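You operate a simulated robot arm through the tools that you are given. There is no shell and no other tool. Be economical: measure what you need, move in short steps, check, and stop when the job is done.

Carry out the task below with a simulated robot arm. There is one attempt and no reset: what you move stays moved.

JOB
Swap the candle stub for the white candle and refit the glass chimney.
Fine: stand the chimney on the white table first; the stub goes on the pink tray; the candle stays unlit. Set down upright: glass chimney, candle stub.

Only the result counts: the job must be done as asked and must still hold three seconds after the hand-in. Knocking over, shifting, dropping, spilling or breaking anything else fails it.

ROBOT AND FRAMES
A 7-joint arm with a two-finger parallel gripper on a trunk, on a base that drives. Base frame: it is fixed to the floor where the robot stands at the start and does not move with it; the origin is under the middle of the robot, x ahead of it, y to its left, z up. Lengths are in mm, angles in degrees, forces in N, time in s.
With the tool pointing down near the work surface it reaches from about 500 to 940 mm from the robot's upright axis, wherever it stands. Its first joint turns from -166.0 to 166.0 degrees. Places, roughly: brass gallery [900, 0, 700]; candle socket [900, 0, 700]; pink tray [1000, -300, 700]; white table [1100, -100, 700]. Payload 3.91 kg.
The tool frame sits at the grasp point between the pads (the TCP): z along the fingers, y along the line on which they close. The tips reach 30 mm beyond it. Largest opening 110 mm; finger width 20, thickness 10; the body of the gripper, 48 by 112 mm, starts 55 mm behind the TCP.
Orientation is told as [roll, pitch, yaw] about the base's x, y, z axes, in that order, counted from this pose: with the fingers straight down and closing along the base's y, the tool's x points along the base's -x, its y along +y and its z along -z.

CONTROLS
- The arm moves only by the tool play_rows. Its argument "commands" is a list of rows, each a list of 3 entries, a list of its own where there are three numbers: the turn, a rotation vector about the base's x, y, z in degrees, then the shift along the base's x, y, z in mm, then the closure in counts, from 0 (fully open) to 255 (shut). In form: [[[wx, wy, wz], [dx, dy, dz], hand], ...]. A call has 1 to 8 rows; each row is the pose to reach, as a shift and turn from the pose commanded when the call began. Rows are played at 5 a second. More than 50 mm and 8.6 degrees between two rows, or a gripper value outside its range, and nothing of the call is played. Where a pose cannot be reached the arm comes as near as it can. A force on the tool above 40 N (or 10 N above the force at the start of the call, whichever is more), or a blocked arm, ends the call early, and 0.2 s more pass. Each finger travels about 72 mm/s and halts on what it meets, pressing with about 27 N; the grip force reading is that of the motor and also rises with nothing between the fingers. The clock runs only during rows and for 0.2 s after the last one: add rows that repeat a pose to give the fingers time. The reply holds the time, the measured pose of the TCP, the force on the tool along the base axes, the opening and the grip force, in the units named above and with some noise, with the torque about the TCP (base axes, N m) and any sound that the robot's microphone picked up.
- Cameras (640 x 400 px; columns grow to the right, rows downward): "scene" is now at [254.6, -9.9, 1431.8]; the picture's right is [-0.12, -0.99, 0.00], its down [-0.64, 0.08, -0.76] and it looks along [0.76, -0.09, -0.64] (base axes); focal length 274 px, centre (320, 200). "wrist" rides on the gripper at [72, 17, -103] in the tool frame; the picture's right is [-0.23, 0.97, 0.00], its down [-0.76, -0.18, -0.62] and it looks along [-0.61, -0.14, 0.78] (tool axes); focal length 222 px, centre (320, 200). There is no depth. A picture from a camera that has moved, and an enlarged one, comes with that camera's place and axes in the base frame and with its lens.
- capture(camera): a new picture of that camera. The clock stands still meanwhile.
- slide_trunk(by): slides the trunk up (or, below 0, down) by that many mm; the arm and the scene camera ride with it, the base frame stays. It gives what a move gives, with no picture.
- base_move(legs): drives the robot by 1 to 6 legs, each [ahead, left, turn to the left] in mm, mm and degrees, along the robot's own axes; the way and the turn of a leg run together, so that a leg with both is an arc; at most 1500 mm and 180 degrees a leg. The arm and the cameras ride along, it lands a little off, and it stops where it bumps. It gives what a move gives.
- pan_tilt(pan, tilt): turns the head with the scene camera to pan (to the left, within 86 degrees either way) and tilt (down, from -29 to 69), counted from straight ahead of the robot. It gives what a move gives.
- zoom(camera, box): a new picture of the part [left, top, right, bottom] of that camera's present view, enlarged. The clock stands still meanwhile.
- sign_off(): hands the job in; it is judged then, once.

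Go step by step. Nothing tells you exact positions but the pictures and the camera data: compare them with the known pose of the tool, close in by small moves and look again before you grip or let go. The budget is 120 turns and 78 pictures, counting those below and the enlarged ones. Unless the task says otherwise, let go and move clear before handing in, and close with one line.

The tools are called as a command line: name --argument value ..., lists and objects as JSON in quotes. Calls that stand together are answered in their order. play_rows: Moves the arm, as the interface text tells. Its arguments: {"type":"object","properties":{"commands":{"type":"array"}},"required":["commands"]} The other tools are called the same way: slide_trunk (by) slides the trunk up or down; base_move (legs) drives the base; pan_tilt (pan, tilt) turns the head that bears the scene camera; capture (camera) takes a picture; zoom (camera, box) takes an enlarged picture of a part of a camera's view; sign_off () hands the job in.

At the start:

```text
time: 0.0
tcp_pos: [527.8, -172.7, 1228.4]
ee_rot: [-0.1, 0.0, 0.0]
wrist_force: [-0.3, -0.4, 0.3]
ft_torque: [0.0, -0.02, 0.04]
gripper_width: 110.2
finger_force: 0.2
trunk travel left (down, up): [-625.0, 57.0]
robot x, y, heading: [-0.9, 4.1, 0.2]
head pan, tilt: [-6.8, 40.2]
```

scene: 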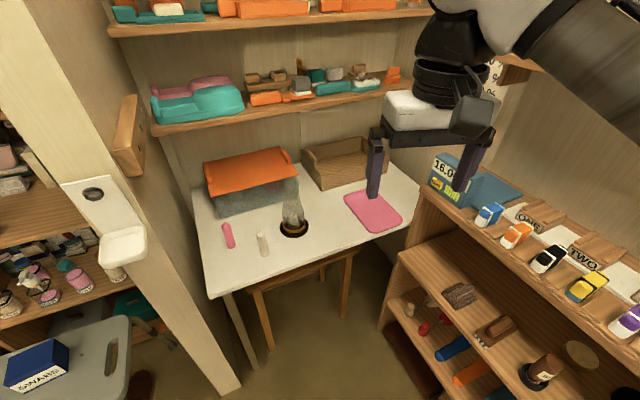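
wrist: 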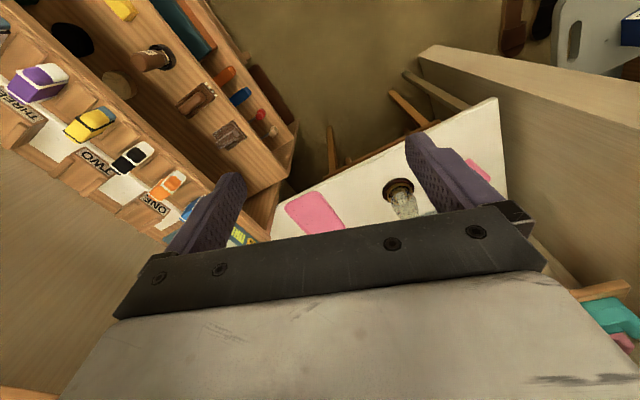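

I see a white table with the lamp (chimney on a dark gallery), a pink and a white candle, and a pink tray on the right. I'll zoom in for detail.

zoom --camera "scene" --box '[190, 130, 430, 280]'

zoom --camera "scene" --box '[210, 185, 330, 260]'

```text
2.67 times, centred on (310, 205) of scene
camera zoom: at [254.6, -9.9, 1431.8], right [-0.12, -0.99, 0.0], down [-0.64, 0.08, -0.76], along [0.76, -0.09, -0.64], focal length 730 px, centre (347, 187)
```

zoom: 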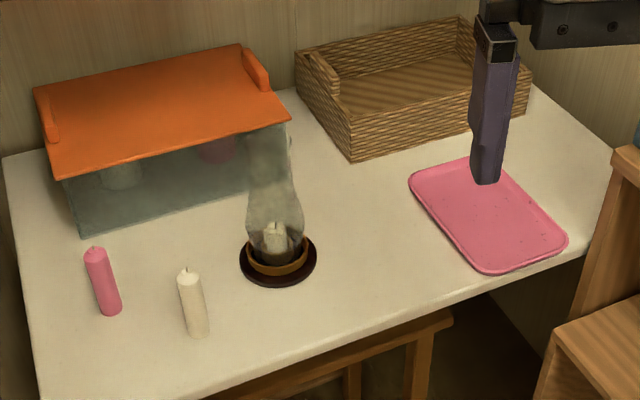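

```text
5.33 times, centred on (270, 222) of scene
camera zoom: at [254.6, -9.9, 1431.8], right [-0.12, -0.99, 0.0], down [-0.64, 0.08, -0.76], along [0.76, -0.09, -0.64], focal length 1460 px, centre (587, 80)
```

zoom: 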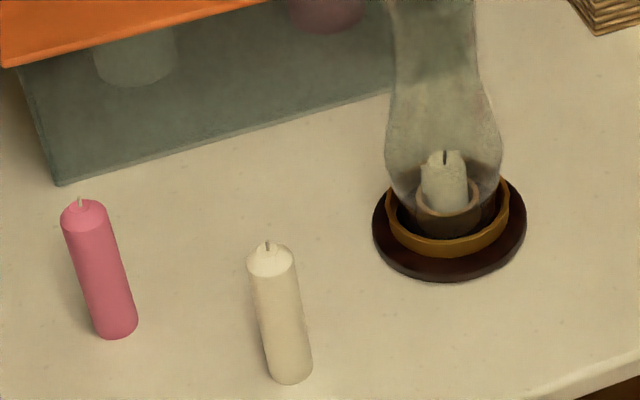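

The lamp stands at about (960, 0) with the white candle at about (856, 108), but I need another viewpoint to pin down the heights. I'll drive ahead 200 mm to bring everything within reach and look again.

base_move --legs '[[200, 0, 0]]'

pan_tilt --pan 0 --tilt 50

capture --camera "scene"

```text
time: 1.6
tcp_pos: [726.0, -172.2, 1226.3]
ee_rot: [0.0, -0.1, 0.2]
wrist_force: [-0.3, -0.2, 0.1]
ft_torque: [0.0, 0.03, -0.01]
gripper_width: 109.9
finger_force: 0.0
trunk travel left (down, up): [-625.0, 57.0]
robot x, y, heading: [199.0, 4.6, 0.1]
head pan, tilt: [-6.8, 40.2]
```

```text
time: 2.3
tcp_pos: [726.5, -172.8, 1226.8]
ee_rot: [-0.1, 0.0, 0.1]
wrist_force: [-0.2, -0.8, -0.3]
ft_torque: [0.01, 0.01, 0.0]
gripper_width: 110.1
finger_force: 0.0
trunk travel left (down, up): [-625.0, 57.0]
robot x, y, heading: [197.5, 1.9, -0.2]
head pan, tilt: [0.0, 50.0]
```

```text
73 pictures are left
camera scene: at [445.0, 0.5, 1417.9], right [0.0, -1.0, 0.0], down [-0.77, 0.0, -0.64], along [0.64, 0.0, -0.77], focal length 274 px, centre (320, 200)
```

scene: 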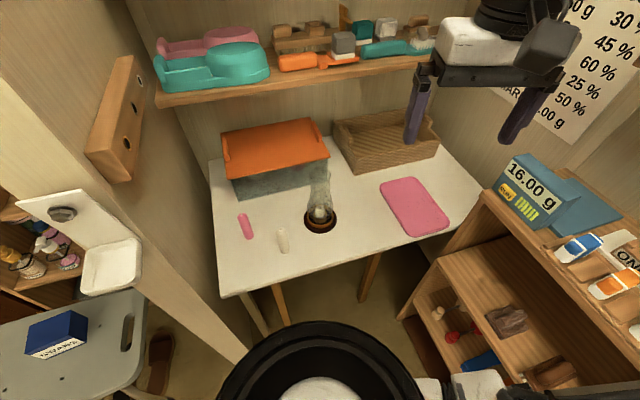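

The table is clear ahead and nothing bumped. I'll zoom here for measurement, then lower the trunk.

zoom --camera "scene" --box '[220, 140, 380, 260]'

slide_trunk --by -250

capture --camera "scene"

capture --camera "wrist"

```text
3.33 times, centred on (300, 200) of scene
camera zoom: at [445.0, 0.5, 1417.9], right [0.0, -1.0, 0.0], down [-0.77, 0.0, -0.64], along [0.64, 0.0, -0.77], focal length 913 px, centre (387, 200)
```

zoom: 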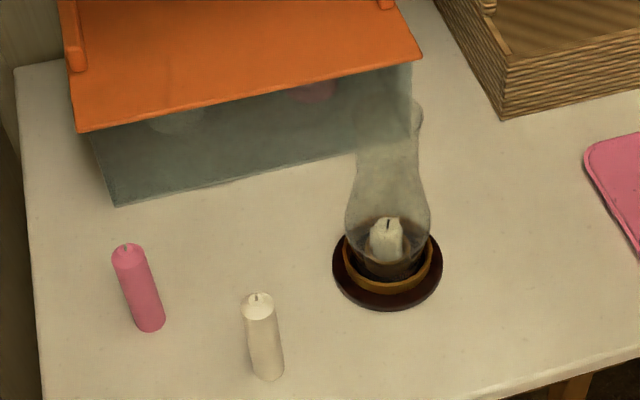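

```text
time: 4.9
tcp_pos: [725.5, -170.7, 976.3]
ee_rot: [-0.1, 0.0, 0.1]
wrist_force: [-0.1, 0.4, -0.2]
ft_torque: [-0.02, 0.02, 0.04]
gripper_width: 109.9
finger_force: 0.2
trunk travel left (down, up): [-375.0, 307.0]
robot x, y, heading: [200.4, 1.3, -0.0]
head pan, tilt: [0.0, 50.0]
```

```text
71 pictures are left
camera scene: at [445.0, 0.6, 1167.9], right [0.0, -1.0, 0.0], down [-0.77, 0.0, -0.64], along [0.64, 0.0, -0.77], focal length 274 px, centre (320, 200)
```

scene: 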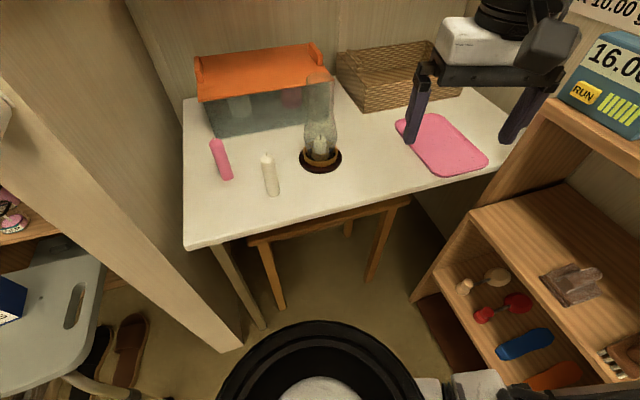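

```text
70 pictures are left
camera wrist: at [653.8, -155.3, 1080.4], right [0.23, 0.97, 0.0], down [0.76, -0.18, 0.62], along [0.61, -0.14, -0.78], focal length 222 px, centre (320, 200)
```

wrist: 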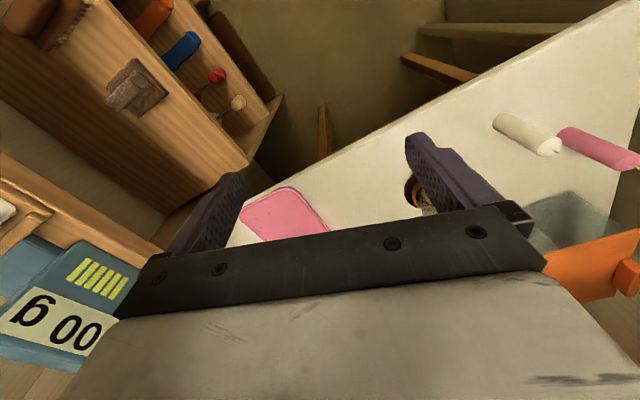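

I have a rough triangulation with the lamp base near (935, 0, ~730). A zoom from the low view will refine it.

zoom --camera "scene" --box '[190, 60, 350, 210]'

zoom --camera "scene" --box '[280, 60, 360, 180]'

```text
2.67 times, centred on (270, 135) of scene
camera zoom: at [445.0, 0.6, 1167.9], right [0.0, -1.0, 0.0], down [-0.77, 0.0, -0.64], along [0.64, 0.0, -0.77], focal length 730 px, centre (453, 373)
```

zoom: 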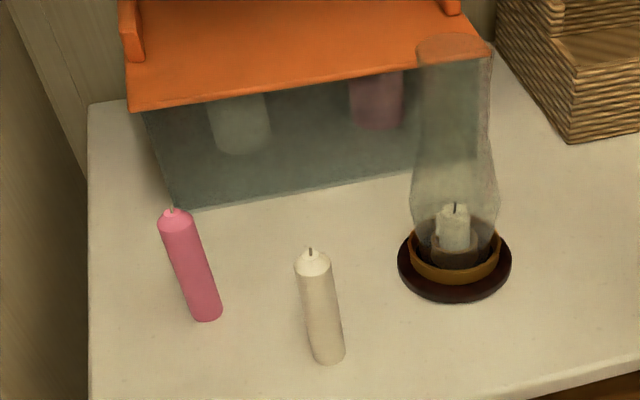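

```text
3.33 times, centred on (320, 120) of scene
camera zoom: at [445.0, 0.6, 1167.9], right [0.0, -1.0, 0.0], down [-0.77, 0.0, -0.64], along [0.64, 0.0, -0.77], focal length 913 px, centre (320, 467)
```

zoom: 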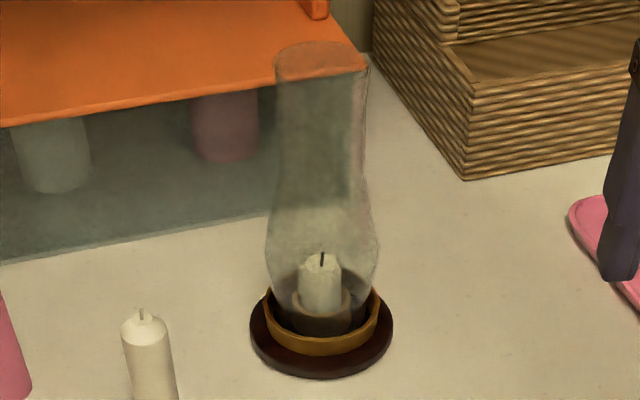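

Estimates so far: table z≈722, lamp axis ≈(950,-1), chimney neck ≈52 mm wide with its top at z≈920, white candle ≈(838,102) and 28 mm thick, and tray centre ≈(1010,-305). I'll move the open gripper behind the chimney, clear above it, and look with the wrist camera.

play_rows --commands '[[[0, 0, 0], [25, 34, 10], 0], [[0, 0, 0], [50, 68, 20], 0], [[0, 0, 0], [75, 102, 30], 0], [[0, 0, 0], [100, 136, 34], 0], [[0, 0, 0], [125, 170, 34], 0]]'

capture --camera "wrist"

capture --camera "scene"

```text
time: 6.1
tcp_pos: [851.6, -2.7, 1009.6]
ee_rot: [0.1, 0.0, 0.0]
wrist_force: [0.6, 0.4, 0.1]
ft_torque: [0.0, 0.0, 0.0]
gripper_width: 109.9
finger_force: 0.0
trunk travel left (down, up): [-375.0, 307.0]
robot x, y, heading: [196.2, 2.8, 0.0]
head pan, tilt: [0.0, 50.0]
```

```text
67 pictures are left
camera wrist: at [780.0, 14.2, 1112.8], right [0.23, 0.97, 0.0], down [0.76, -0.18, 0.62], along [0.61, -0.14, -0.78], focal length 222 px, centre (320, 200)
```

wrist: 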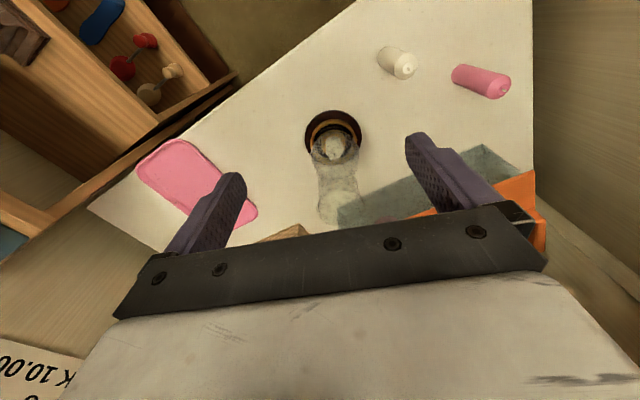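

```text
66 pictures are left
camera scene: at [445.1, 0.6, 1167.8], right [0.0, -1.0, 0.0], down [-0.77, 0.0, -0.64], along [0.64, 0.0, -0.77], focal length 274 px, centre (320, 200)
```

scene: 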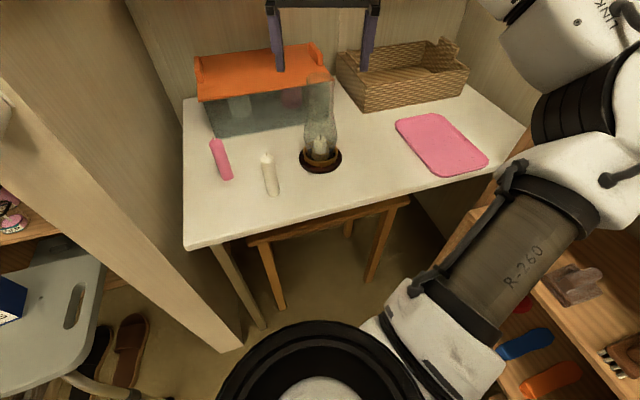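

The elbow swings right but is clear. I'll zoom the wrist view to measure the lamp.

zoom --camera "wrist" --box '[270, 90, 400, 230]'

```text
2.86 times, centred on (335, 160) of wrist
camera zoom: at [780.0, 14.2, 1112.8], right [0.23, 0.97, 0.0], down [0.76, -0.18, 0.62], along [0.61, -0.14, -0.78], focal length 635 px, centre (277, 314)
```

zoom: 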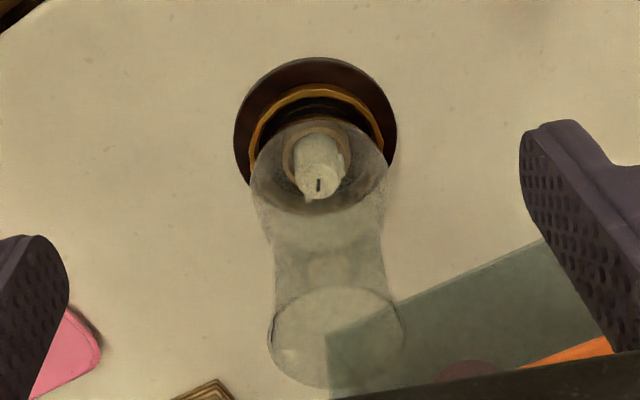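

The lamp axis comes out at about (947, 1) with the neck top near z=920. I'll move over it and come down partway with the fingers open, then check.

play_rows --commands '[[[0, 0, 0], [48, 1, 0], 0], [[0, 0, 0], [96, 3, 0], 0], [[0, 0, 0], [96, 3, -40], 0], [[0, 0, 0], [96, 3, -80], 0]]'

zoom --camera "scene" --box '[240, 0, 400, 180]'

capture --camera "wrist"

```text
time: 7.1
tcp_pos: [945.9, 2.7, 930.3]
ee_rot: [0.0, 0.0, 0.1]
wrist_force: [-0.2, 0.6, -0.5]
ft_torque: [0.0, 0.02, -0.01]
gripper_width: 110.1
finger_force: 0.1
trunk travel left (down, up): [-375.0, 307.0]
robot x, y, heading: [197.8, -2.3, 0.2]
head pan, tilt: [0.0, 50.0]
```

```text
2.22 times, centred on (320, 90) of scene
camera zoom: at [445.1, 0.5, 1167.9], right [0.0, -1.0, 0.0], down [-0.77, 0.0, -0.64], along [0.64, 0.0, -0.77], focal length 608 px, centre (320, 444)
```

zoom: 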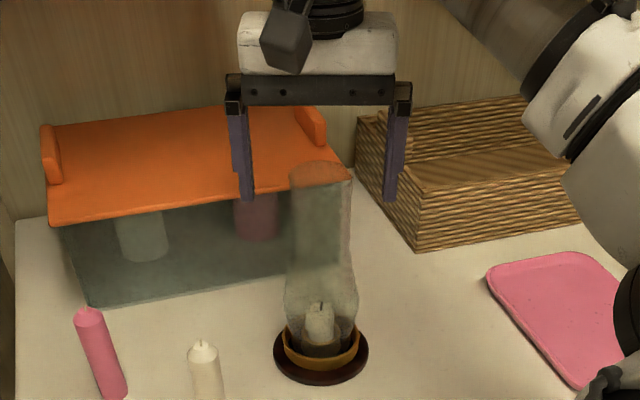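

```text
63 pictures are left
camera wrist: at [874.2, 18.8, 1032.5], right [0.23, 0.97, 0.0], down [0.76, -0.18, 0.62], along [0.61, -0.14, -0.78], focal length 222 px, centre (320, 200)
```

wrist: 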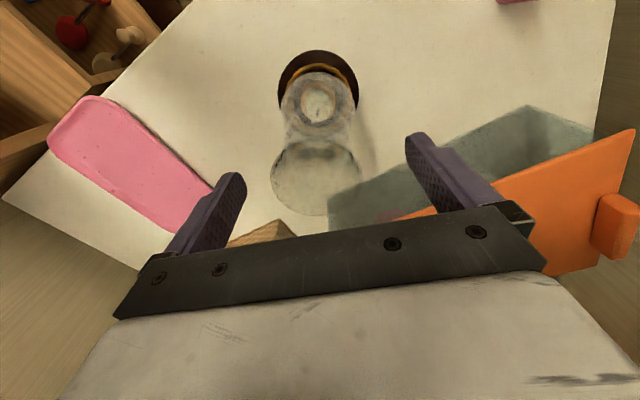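

The gripper straddles the neck well (chimney top at about (947, 0, 919)). I'll descend 42 mm and close on the neck.

play_rows --commands '[[[0, 0, 0], [1, -1, -22], 0], [[0, 0, 0], [1, -1, -42], 0], [[0, 0, 0], [1, -1, -42], 90], [[0, 0, 0], [1, -1, -42], 120], [[0, 0, 0], [1, -1, -42], 160], [[0, 0, 0], [1, -1, -42], 160], [[0, 0, 0], [1, -1, -42], 160]]'

zoom --camera "scene" --box '[240, 0, 400, 180]'

```text
time: 8.7
tcp_pos: [946.5, -1.6, 888.3]
ee_rot: [0.0, 0.1, 0.1]
wrist_force: [0.4, 0.5, 0.8]
ft_torque: [0.06, -0.03, 0.01]
gripper_width: 65.7
finger_force: 27.1
trunk travel left (down, up): [-375.0, 307.0]
robot x, y, heading: [194.9, -1.5, 0.1]
head pan, tilt: [0.0, 50.0]
```

```text
2.22 times, centred on (320, 90) of scene
camera zoom: at [445.0, 0.6, 1167.8], right [0.0, -1.0, 0.0], down [-0.77, 0.0, -0.64], along [0.64, 0.0, -0.77], focal length 608 px, centre (320, 444)
```

zoom: 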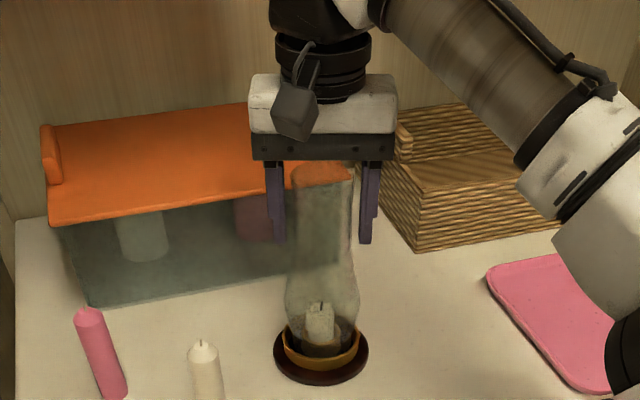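

The grip stopped at 65.7 mm, wider than the neck looks. I'll look closely before lifting.

zoom --camera "scene" --box '[290, 50, 350, 120]'

capture --camera "wrist"

```text
5.71 times, centred on (320, 85) of scene
camera zoom: at [445.0, 0.6, 1167.8], right [0.0, -1.0, 0.0], down [-0.77, 0.0, -0.64], along [0.64, 0.0, -0.77], focal length 1564 px, centre (320, 857)
```

zoom: 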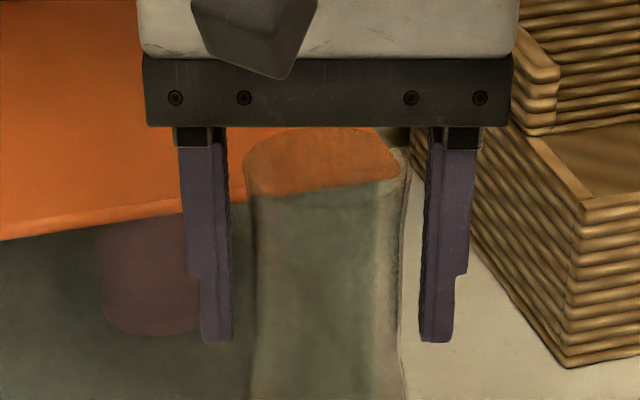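

```text
60 pictures are left
camera wrist: at [874.9, 15.1, 991.8], right [0.23, 0.97, 0.0], down [0.76, -0.18, 0.62], along [0.61, -0.14, -0.78], focal length 222 px, centre (320, 200)
```

wrist: 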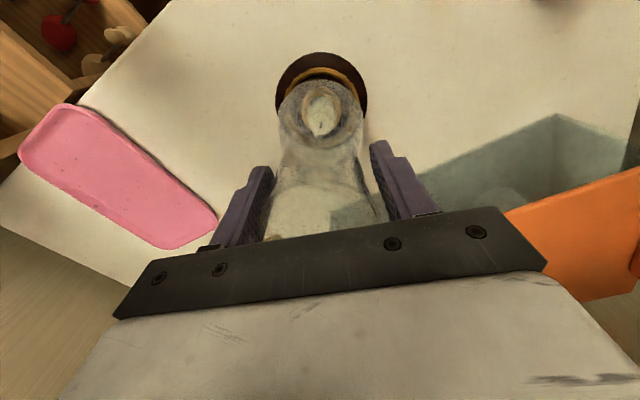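

There seem to be small visible gaps, so I'll hold the pose for longer and see whether the fingers still close.

play_rows --commands '[[[0, 0, 0], [0, 0, 0], 180], [[0, 0, 0], [0, 0, 0], 180], [[0, 0, 0], [0, 0, 0], 180]]'

zoom --camera "scene" --box '[290, 50, 350, 120]'

```text
time: 9.5
tcp_pos: [947.9, -0.8, 888.1]
ee_rot: [0.0, 0.0, 0.2]
wrist_force: [0.0, 0.3, 1.6]
ft_torque: [0.0, -0.05, 0.03]
gripper_width: 65.6
finger_force: 27.3
trunk travel left (down, up): [-375.0, 307.0]
robot x, y, heading: [199.2, -1.0, 0.1]
head pan, tilt: [0.0, 50.0]
```

```text
5.71 times, centred on (320, 85) of scene
camera zoom: at [445.0, 0.6, 1167.8], right [0.0, -1.0, 0.0], down [-0.77, 0.0, -0.64], along [0.64, 0.0, -0.77], focal length 1564 px, centre (320, 857)
```

zoom: 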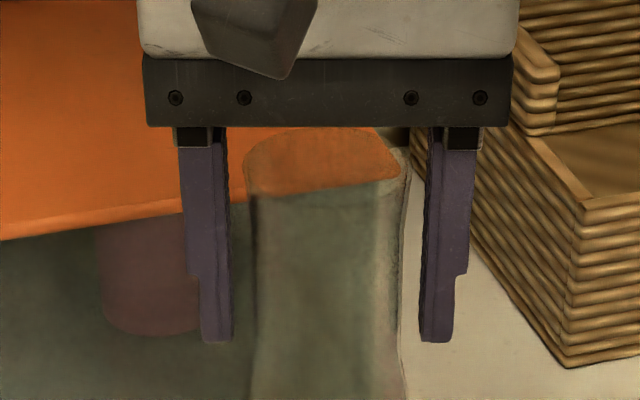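

The fingers are solidly halted at 65.6 mm, presumably on a barely visible outer glass surface. I'll lift 15 mm gently and check that the chimney follows.

play_rows --commands '[[[0, 0, 0], [0, 0, 5], 180], [[0, 0, 0], [0, 0, 10], 180], [[0, 0, 0], [0, 0, 15], 180]]'

zoom --camera "scene" --box '[280, 50, 360, 180]'

```text
time: 10.3
tcp_pos: [948.4, -0.5, 903.5]
ee_rot: [0.0, 0.1, 0.1]
wrist_force: [0.2, -0.2, -1.3]
ft_torque: [0.01, 0.0, -0.01]
gripper_width: 65.8
finger_force: 27.1
trunk travel left (down, up): [-375.0, 307.0]
robot x, y, heading: [194.9, 0.4, -0.0]
head pan, tilt: [0.0, 50.0]
```

```text
3.08 times, centred on (320, 115) of scene
camera zoom: at [445.1, 0.6, 1167.8], right [0.0, -1.0, 0.0], down [-0.77, 0.0, -0.64], along [0.64, 0.0, -0.77], focal length 842 px, centre (320, 462)
```

zoom: 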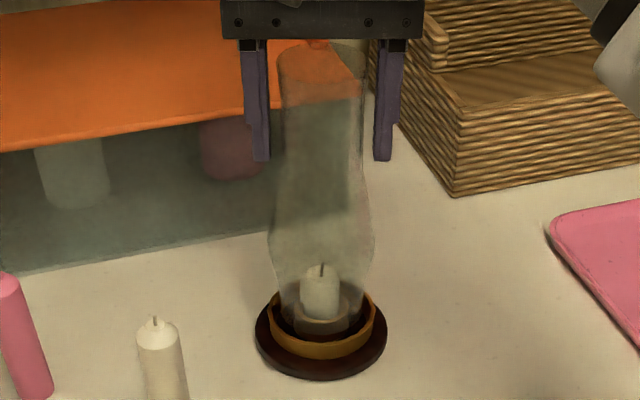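

The chimney follows the gripper (about 1.5 N). I'll raise it above the stub and carry it to the free spot at about (900,-145).

play_rows --commands '[[[0, 0, 0], [0, 0, 35], 180], [[0, 0, 0], [0, 0, 70], 180], [[0, 0, 0], [-12, -36, 70], 180], [[0, 0, 0], [-24, -72, 70], 180], [[0, 0, 0], [-36, -108, 70], 180], [[0, 0, 0], [-47, -145, 70], 180], [[0, 0, 0], [-47, -145, 40], 180], [[0, 0, 0], [-47, -145, 20], 180]]'

capture --camera "scene"

capture --camera "wrist"

```text
time: 12.1
tcp_pos: [901.8, -144.5, 923.8]
ee_rot: [-0.1, 0.0, 0.1]
wrist_force: [0.4, 0.2, -1.1]
ft_torque: [-0.01, -0.02, 0.0]
gripper_width: 65.2
finger_force: 26.7
trunk travel left (down, up): [-375.0, 307.0]
robot x, y, heading: [193.8, 0.0, 0.2]
head pan, tilt: [0.0, 50.0]
```

```text
57 pictures are left
camera scene: at [445.3, 0.5, 1167.8], right [0.0, -1.0, 0.0], down [-0.77, 0.0, -0.64], along [0.64, 0.0, -0.77], focal length 274 px, centre (320, 200)
```

scene: 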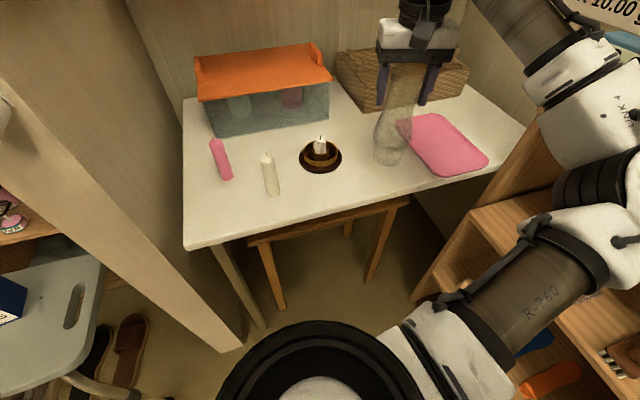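

```text
56 pictures are left
camera wrist: at [829.4, -128.9, 1027.2], right [0.23, 0.97, 0.0], down [0.76, -0.18, 0.62], along [0.61, -0.14, -0.78], focal length 222 px, centre (320, 200)
```

wrist: 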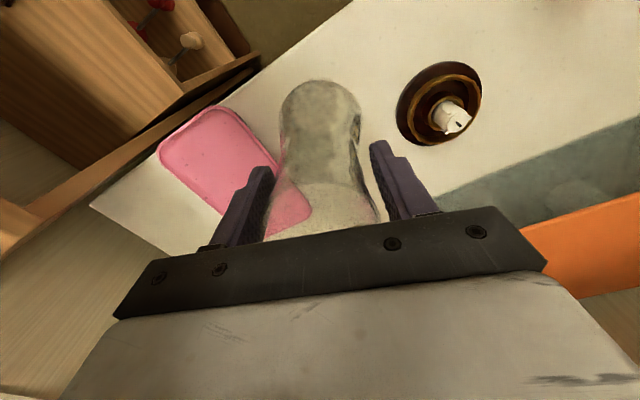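

The chimney hangs clear over the table. I'll lower it to contact in small steps.

play_rows --commands '[[[0, 0, 0], [0, 0, -20], 180], [[0, 0, 0], [0, 0, -34], 180], [[0, 0, 0], [0, 0, -38], 180]]'

zoom --camera "scene" --box '[360, 60, 460, 180]'

```text
time: 12.9
tcp_pos: [900.6, -144.3, 885.2]
ee_rot: [0.0, 0.0, 0.0]
wrist_force: [-0.4, 0.0, -0.9]
ft_torque: [0.01, -0.02, 0.01]
gripper_width: 65.3
finger_force: 27.1
trunk travel left (down, up): [-375.0, 307.0]
robot x, y, heading: [196.3, 1.4, 0.3]
head pan, tilt: [0.0, 50.0]
```

```text
3.33 times, centred on (410, 120) of scene
camera zoom: at [445.1, 0.5, 1167.8], right [0.0, -1.0, 0.0], down [-0.77, 0.0, -0.64], along [0.64, 0.0, -0.77], focal length 913 px, centre (20, 467)
```

zoom: 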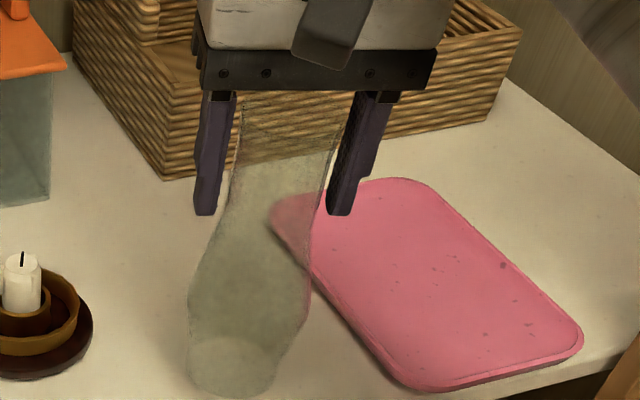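

The bottom looks about 10–15 mm above the table. I'll continue down.

play_rows --commands '[[[0, 0, 0], [0, 0, -3], 180], [[0, 0, 0], [0, 0, -6], 180], [[0, 0, 0], [0, 0, -8], 180]]'

```text
time: 13.7
tcp_pos: [899.4, -145.1, 876.9]
ee_rot: [-0.1, 0.0, 0.0]
wrist_force: [0.3, 0.7, -0.9]
ft_torque: [-0.03, 0.01, -0.02]
gripper_width: 65.5
finger_force: 26.9
trunk travel left (down, up): [-375.0, 307.0]
robot x, y, heading: [197.5, 2.5, -0.1]
head pan, tilt: [0.0, 50.0]
```

play_rows --commands '[[[0, 0, 0], [0, 0, -2], 180], [[0, 0, 0], [0, 0, -4], 180]]'

zoom --camera "scene" --box '[370, 120, 430, 180]'

```text
time: 14.3
tcp_pos: [900.5, -145.3, 874.0]
ee_rot: [-0.1, 0.0, 0.0]
wrist_force: [0.9, -1.4, 5.8]
ft_torque: [-0.27, 0.1, 0.03]
gripper_width: 65.5
finger_force: 27.3
trunk travel left (down, up): [-375.0, 307.0]
robot x, y, heading: [193.7, 0.7, -0.0]
head pan, tilt: [0.0, 50.0]
```

```text
6.67 times, centred on (400, 150) of scene
camera zoom: at [444.7, 0.6, 1168.1], right [0.0, -1.0, 0.0], down [-0.77, 0.0, -0.64], along [0.64, 0.0, -0.77], focal length 1825 px, centre (-213, 533)
```

zoom: 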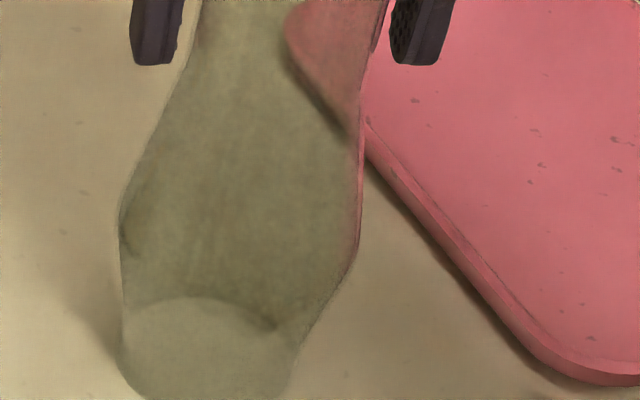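

Contact is made at TCP z≈874 (the table is about 14 mm below the seat). I'll open and rise straight up.

play_rows --commands '[[[0, 0, 0], [0, 0, 1], 180], [[0, 0, 0], [0, 0, 1], 60], [[0, 0, 0], [0, 0, 1], 20], [[0, 0, 0], [0, 0, 1], 20], [[0, 0, 0], [0, 0, 30], 20], [[0, 0, 0], [0, 0, 70], 20], [[0, 0, 0], [0, 0, 110], 20]]'

capture --camera "scene"

```text
time: 15.9
tcp_pos: [900.2, -143.1, 986.4]
ee_rot: [0.0, -0.1, 0.0]
wrist_force: [0.1, 0.8, 0.6]
ft_torque: [0.01, 0.03, 0.0]
gripper_width: 101.5
finger_force: 0.0
trunk travel left (down, up): [-375.0, 307.0]
robot x, y, heading: [197.0, -2.1, -0.1]
head pan, tilt: [0.0, 50.0]
```

```text
53 pictures are left
camera scene: at [444.9, 0.6, 1167.8], right [0.0, -1.0, 0.0], down [-0.77, 0.0, -0.64], along [0.64, 0.0, -0.77], focal length 274 px, centre (320, 200)
```

scene: 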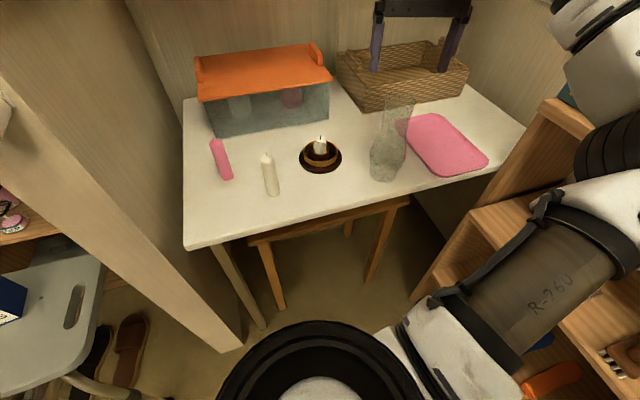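

The chimney stands upright on the table. Now I move over the stub and take a close look from the wrist camera.

play_rows --commands '[[[0, 0, 0], [10, 40, 0], 60], [[0, 0, 0], [20, 80, 0], 60], [[0, 0, 0], [32, 115, 0], 60], [[0, 0, 0], [42, 145, 0], 60], [[0, 0, 0], [47, 145, -50], 60], [[0, 0, 0], [47, 145, -95], 100], [[0, 0, 0], [47, 145, -125], 110]]'

zoom --camera "wrist" --box '[220, 40, 420, 240]'

zoom --camera "scene" --box '[270, 60, 370, 180]'

```text
refused: row 5 steps farther than a row can; nothing moved
```

```text
2.00 times, centred on (320, 140) of wrist
camera zoom: at [828.6, -127.1, 1088.6], right [0.23, 0.97, 0.0], down [0.76, -0.18, 0.62], along [0.61, -0.14, -0.78], focal length 444 px, centre (320, 320)
```

zoom: 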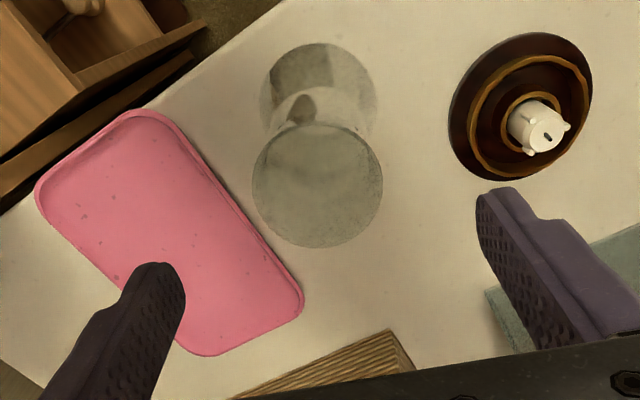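

```text
3.33 times, centred on (320, 120) of scene
camera zoom: at [444.9, 0.6, 1167.8], right [0.0, -1.0, 0.0], down [-0.77, 0.0, -0.64], along [0.64, 0.0, -0.77], focal length 913 px, centre (320, 467)
```

zoom: 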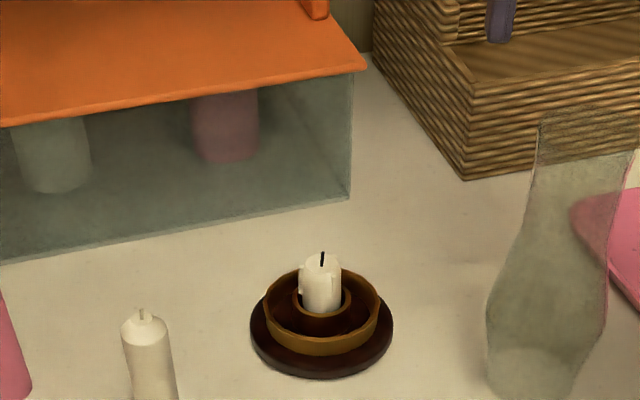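

One row stepped too far, so nothing moved. I'll resend it in smaller steps.

play_rows --commands '[[[0, 0, 0], [10, 36, 0], 60], [[0, 0, 0], [20, 72, 0], 60], [[0, 0, 0], [32, 108, 0], 60], [[0, 0, 0], [47, 145, 0], 60], [[0, 0, 0], [47, 145, -45], 60], [[0, 0, 0], [47, 145, -90], 100], [[0, 0, 0], [47, 145, -120], 110]]'

zoom --camera "wrist" --box '[220, 40, 420, 240]'

zoom --camera "scene" --box '[270, 60, 370, 180]'

```text
time: 17.5
tcp_pos: [947.6, -1.4, 864.5]
ee_rot: [-0.1, -0.1, 0.0]
wrist_force: [-0.2, 0.5, -0.3]
ft_torque: [0.03, 0.04, 0.02]
gripper_width: 62.7
finger_force: 0.1
trunk travel left (down, up): [-375.0, 307.0]
robot x, y, heading: [200.1, -2.3, 0.2]
head pan, tilt: [0.0, 50.0]
```

```text
2.00 times, centred on (320, 140) of wrist
camera zoom: at [874.6, 15.9, 967.2], right [0.23, 0.97, 0.0], down [0.76, -0.18, 0.62], along [0.61, -0.14, -0.78], focal length 444 px, centre (320, 320)
```

zoom: 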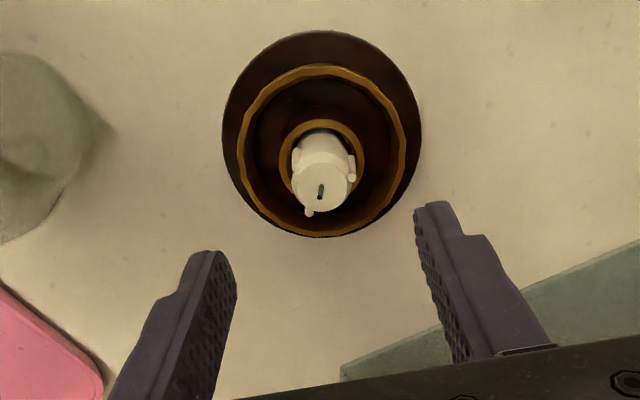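

```text
3.33 times, centred on (320, 120) of scene
camera zoom: at [445.1, 0.6, 1167.9], right [0.0, -1.0, 0.0], down [-0.77, 0.0, -0.64], along [0.64, 0.0, -0.77], focal length 913 px, centre (320, 467)
```

zoom: 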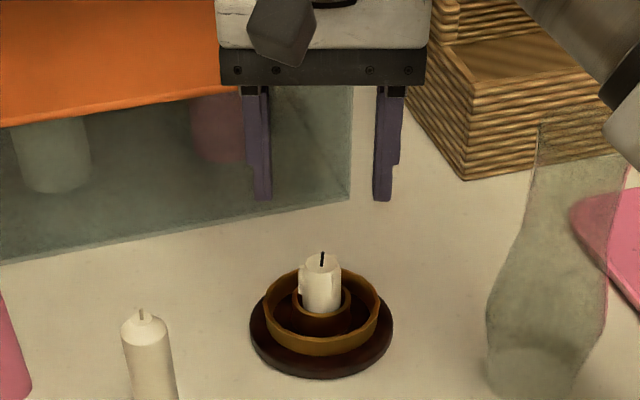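

The stub is centred under the tool at about (948, 0). I'll descend so the fingertips stop just above the socket rim, then look.

play_rows --commands '[[[0, 0, 0], [0, 0, -30], 110], [[0, 0, 0], [0, 0, -55], 110], [[0, 0, 0], [0, 0, -74], 110]]'

zoom --camera "scene" --box '[290, 110, 350, 180]'

zoom --camera "wrist" --box '[220, 40, 420, 240]'

```text
time: 18.3
tcp_pos: [946.7, -0.1, 790.1]
ee_rot: [0.1, 0.0, 0.0]
wrist_force: [0.2, -0.5, 0.7]
ft_torque: [-0.01, 0.0, 0.03]
gripper_width: 62.7
finger_force: 0.1
trunk travel left (down, up): [-375.0, 307.0]
robot x, y, heading: [195.2, -3.6, 0.0]
head pan, tilt: [0.0, 50.0]
```

```text
5.71 times, centred on (320, 145) of scene
camera zoom: at [445.0, 0.6, 1167.9], right [0.0, -1.0, 0.0], down [-0.77, 0.0, -0.64], along [0.64, 0.0, -0.77], focal length 1564 px, centre (320, 514)
```

zoom: 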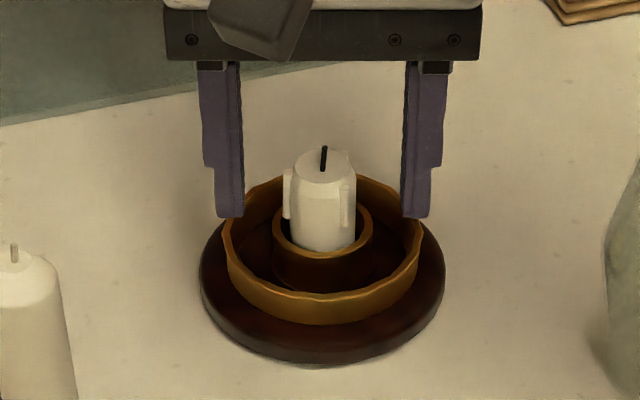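

```text
2.00 times, centred on (320, 140) of wrist
camera zoom: at [875.2, 16.5, 893.4], right [0.23, 0.97, 0.0], down [0.76, -0.18, 0.62], along [0.61, -0.14, -0.78], focal length 444 px, centre (320, 320)
```

zoom: 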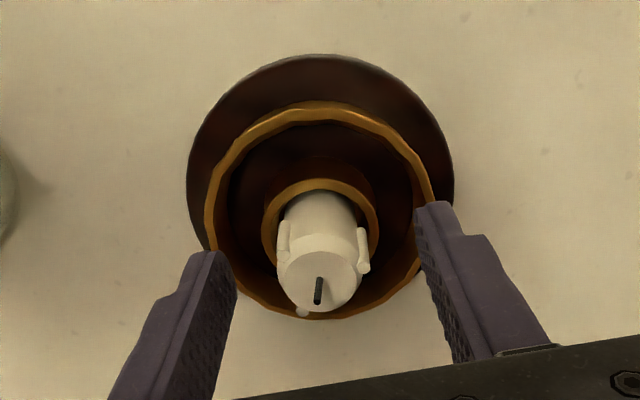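

The fingers straddle the stub just above the rim. I'll go down another 4 mm and close gently.

play_rows --commands '[[[0, 0, 0], [0, 0, -4], 110], [[0, 0, 0], [0, 0, -4], 150], [[0, 0, 0], [0, 0, -4], 180], [[0, 0, 0], [0, 0, -4], 220], [[0, 0, 0], [0, 0, -4], 220], [[0, 0, 0], [0, 0, -4], 220]]'

zoom --camera "scene" --box '[290, 110, 350, 180]'

```text
time: 19.7
tcp_pos: [948.2, -0.6, 785.3]
ee_rot: [0.0, 0.0, -0.1]
wrist_force: [-0.2, 0.3, 0.6]
ft_torque: [0.01, 0.0, -0.01]
gripper_width: 26.0
finger_force: 27.3
trunk travel left (down, up): [-375.0, 307.0]
robot x, y, heading: [199.8, 0.6, 0.2]
head pan, tilt: [0.0, 50.0]
```

```text
5.71 times, centred on (320, 145) of scene
camera zoom: at [445.1, 0.6, 1167.8], right [0.0, -1.0, 0.0], down [-0.77, 0.0, -0.64], along [0.64, 0.0, -0.77], focal length 1564 px, centre (320, 514)
```

zoom: 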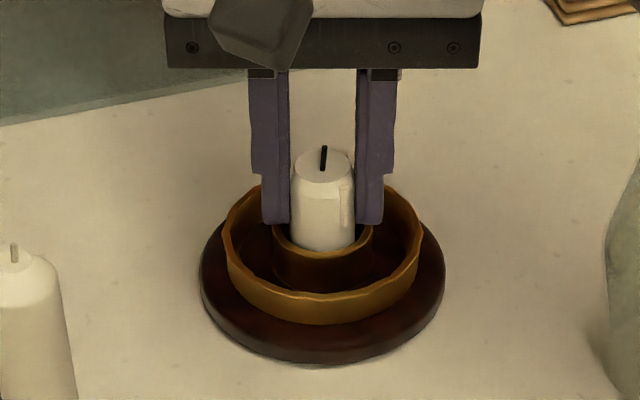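

It is gripped at 26 mm. I'll lift 30 mm and check that the lamp stays put.

play_rows --commands '[[[0, 0, 0], [0, 0, 5], 220], [[0, 0, 0], [0, 0, 15], 220], [[0, 0, 0], [0, 0, 30], 220]]'

zoom --camera "scene" --box '[290, 100, 350, 180]'

```text
time: 20.5
tcp_pos: [947.4, -0.0, 816.3]
ee_rot: [-0.1, 0.1, 0.0]
wrist_force: [0.7, 0.3, -0.3]
ft_torque: [0.0, -0.01, 0.0]
gripper_width: 25.6
finger_force: 26.8
trunk travel left (down, up): [-375.0, 307.0]
robot x, y, heading: [199.2, -0.3, -0.1]
head pan, tilt: [0.0, 50.0]
```

```text
5.00 times, centred on (320, 140) of scene
camera zoom: at [445.0, 0.6, 1167.8], right [0.0, -1.0, 0.0], down [-0.77, 0.0, -0.64], along [0.64, 0.0, -0.77], focal length 1369 px, centre (320, 500)
```

zoom: 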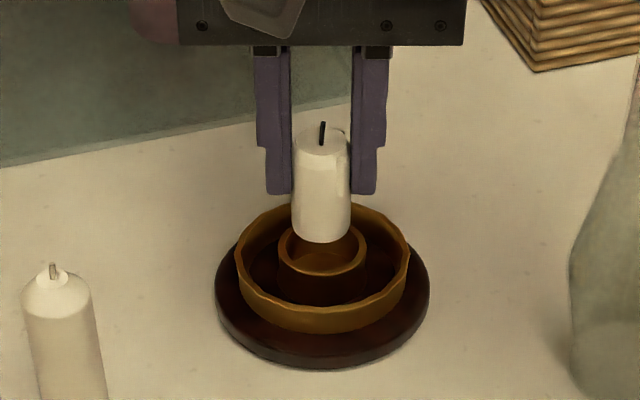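

The stub came out cleanly and is about 45 mm long. I'll raise it well above the chimney before crossing to the tray.

play_rows --commands '[[[0, 0, 0], [0, 0, 45], 220], [[0, 0, 0], [0, 0, 90], 220], [[0, 0, 0], [0, 0, 135], 220], [[0, 0, 0], [0, 0, 165], 220], [[0, 0, 0], [10, -40, 165], 220], [[0, 0, 0], [20, -80, 165], 220], [[0, 0, 0], [30, -120, 165], 220], [[0, 0, 0], [40, -160, 165], 220]]'

play_rows --commands '[[[0, 0, 0], [0, -46, 0], 220], [[0, 0, 0], [0, -92, 0], 220], [[0, 0, 0], [0, -140, 0], 220], [[0, 0, 0], [0, -140, -45], 220], [[0, 0, 0], [0, -140, -90], 220]]'

capture --camera "scene"

capture --camera "wrist"

```text
time: 22.3
tcp_pos: [987.4, -160.1, 982.3]
ee_rot: [0.0, 0.0, 0.1]
wrist_force: [-0.7, -0.5, 0.9]
ft_torque: [-0.03, 0.01, 0.03]
gripper_width: 25.6
finger_force: 27.3
trunk travel left (down, up): [-375.0, 307.0]
robot x, y, heading: [197.5, -2.6, 0.1]
head pan, tilt: [0.0, 50.0]
```

```text
time: 23.5
tcp_pos: [985.5, -297.6, 891.7]
ee_rot: [0.0, -0.1, 0.2]
wrist_force: [0.3, -0.3, -0.2]
ft_torque: [0.04, 0.02, 0.0]
gripper_width: 25.3
finger_force: 27.5
trunk travel left (down, up): [-375.0, 307.0]
robot x, y, heading: [197.2, 1.2, 0.1]
head pan, tilt: [0.0, 50.0]
```

```text
44 pictures are left
camera scene: at [445.3, 0.5, 1167.8], right [0.0, -1.0, 0.0], down [-0.77, 0.0, -0.64], along [0.64, 0.0, -0.77], focal length 274 px, centre (320, 200)
```

scene: 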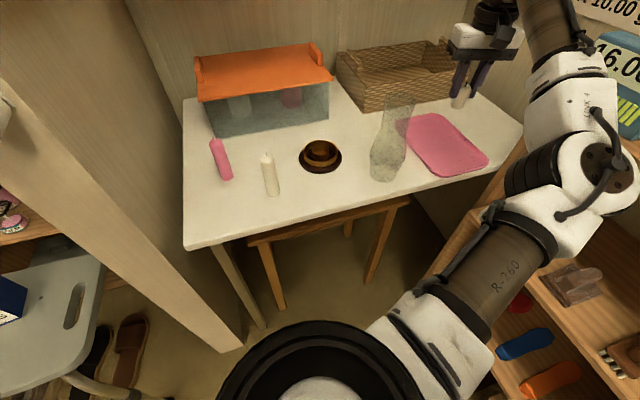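

```text
43 pictures are left
camera wrist: at [913.6, -281.0, 995.1], right [0.23, 0.97, 0.0], down [0.76, -0.18, 0.62], along [0.61, -0.14, -0.78], focal length 222 px, centre (320, 200)
```

wrist: 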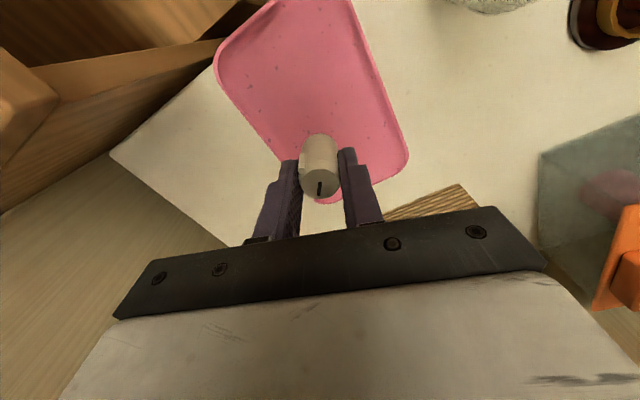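

The stub will land mid-tray. I'll lower it in stages, watching arm clearance at the right-hand shelf.

play_rows --commands '[[[0, 0, 0], [0, 0, -30], 220], [[0, 0, 0], [0, 0, -60], 220], [[0, 0, 0], [0, 0, -90], 220], [[0, 0, 0], [0, 0, -105], 220]]'

capture --camera "scene"

zoom --camera "scene" --box '[390, 60, 510, 190]'

```text
time: 24.5
tcp_pos: [987.3, -298.9, 785.9]
ee_rot: [0.1, 0.0, 0.0]
wrist_force: [-0.4, -0.1, -0.5]
ft_torque: [0.04, -0.01, 0.02]
gripper_width: 25.1
finger_force: 27.0
trunk travel left (down, up): [-375.0, 307.0]
robot x, y, heading: [197.1, -1.0, 0.3]
head pan, tilt: [0.0, 50.0]
```

```text
42 pictures are left
camera scene: at [445.1, 0.5, 1167.8], right [0.0, -1.0, 0.0], down [-0.77, 0.0, -0.64], along [0.64, 0.0, -0.77], focal length 274 px, centre (320, 200)
```

scene: 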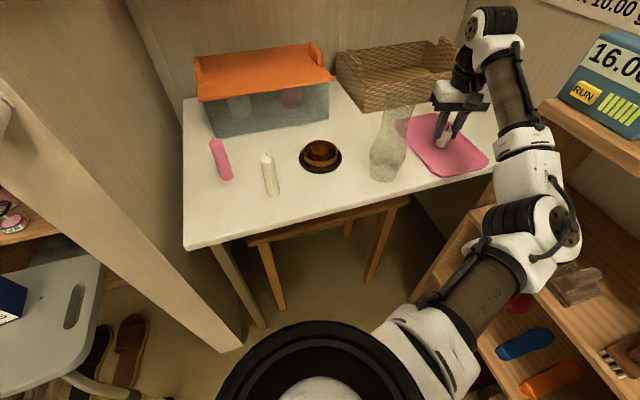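

```text
3.08 times, centred on (450, 125) of scene
camera zoom: at [445.1, 0.5, 1167.8], right [0.0, -1.0, 0.0], down [-0.77, 0.0, -0.64], along [0.64, 0.0, -0.77], focal length 842 px, centre (-80, 431)
```

zoom: 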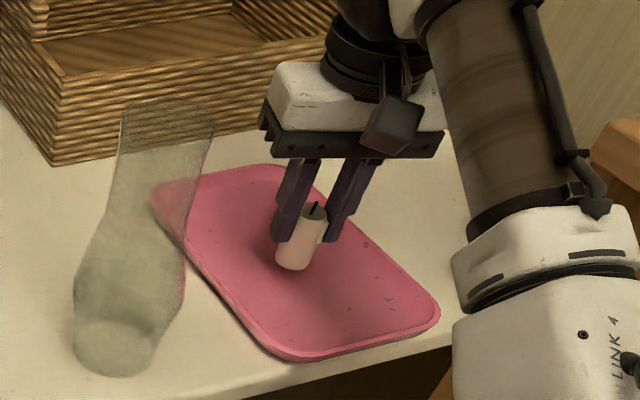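

Everything is clear. I'll lower slowly to contact.

play_rows --commands '[[[0, 0, 0], [0, 0, -4], 220], [[0, 0, 0], [0, 0, -7], 220], [[0, 0, 0], [0, 0, -9], 220]]'

```text
time: 25.3
tcp_pos: [988.8, -299.0, 776.9]
ee_rot: [0.1, 0.0, 0.1]
wrist_force: [-0.6, 0.2, 1.8]
ft_torque: [0.01, -0.01, 0.01]
gripper_width: 25.4
finger_force: 26.8
trunk travel left (down, up): [-375.0, 307.0]
robot x, y, heading: [197.4, 0.8, 0.4]
head pan, tilt: [0.0, 50.0]
```

play_rows --commands '[[[0, 0, 0], [0, 0, -1], 220], [[0, 0, 0], [0, 0, -2], 220]]'

zoom --camera "scene" --box '[420, 90, 480, 160]'

```text
time: 25.9
tcp_pos: [988.8, -298.6, 776.1]
ee_rot: [-0.2, -0.2, 0.2]
wrist_force: [3.8, 0.7, 10.8]
ft_torque: [0.02, -0.11, 0.0]
gripper_width: 25.3
finger_force: 27.5
trunk travel left (down, up): [-375.0, 307.0]
robot x, y, heading: [201.6, -3.1, 0.4]
head pan, tilt: [0.0, 50.0]
```

```text
5.71 times, centred on (450, 125) of scene
camera zoom: at [444.4, 0.9, 1168.2], right [0.0, -1.0, 0.0], down [-0.77, 0.0, -0.64], along [0.64, 0.0, -0.77], focal length 1564 px, centre (-423, 629)
```

zoom: 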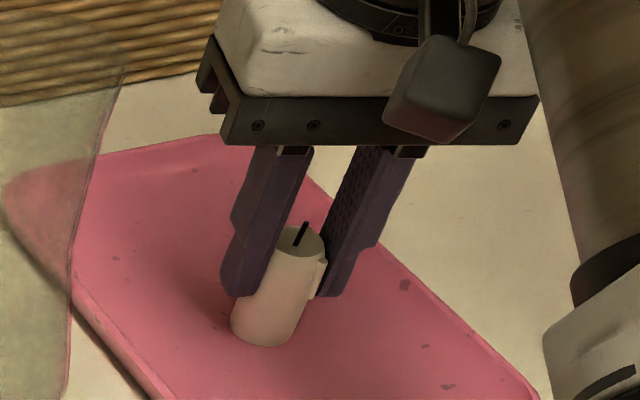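

It is in contact with the tray. I'll ease off, open, and rise.

play_rows --commands '[[[0, 0, 0], [0, 0, 1.5], 220], [[0, 0, 0], [0, 0, 1.5], 190], [[0, 0, 0], [0, 0, 1.5], 150], [[0, 0, 0], [0, 0, 1.5], 110], [[0, 0, 0], [0, 0, 20], 110], [[0, 0, 0], [0, 0, 60], 110], [[0, 0, 0], [0, 0, 105], 110]]'

zoom --camera "scene" --box '[360, 60, 500, 190]'

```text
time: 27.5
tcp_pos: [985.9, -297.0, 878.1]
ee_rot: [0.0, 0.0, 0.1]
wrist_force: [-0.4, -0.2, -0.3]
ft_torque: [0.01, -0.02, 0.04]
gripper_width: 62.9
finger_force: 0.1
trunk travel left (down, up): [-375.0, 307.0]
robot x, y, heading: [202.8, 3.5, 0.1]
head pan, tilt: [0.0, 50.0]
```

```text
3.08 times, centred on (430, 125) of scene
camera zoom: at [444.9, 0.7, 1167.8], right [0.0, -1.0, 0.0], down [-0.77, 0.0, -0.64], along [0.64, 0.0, -0.77], focal length 842 px, centre (-18, 431)
```

zoom: 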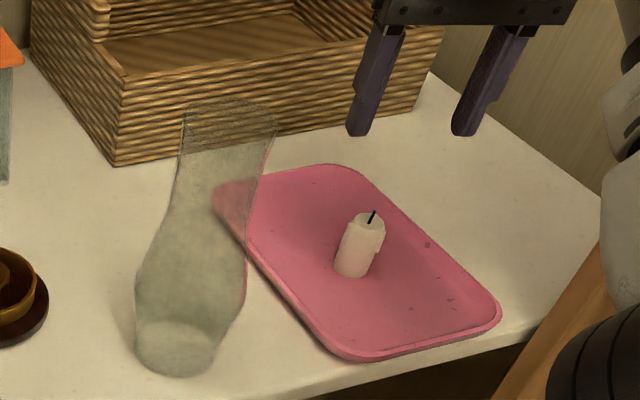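

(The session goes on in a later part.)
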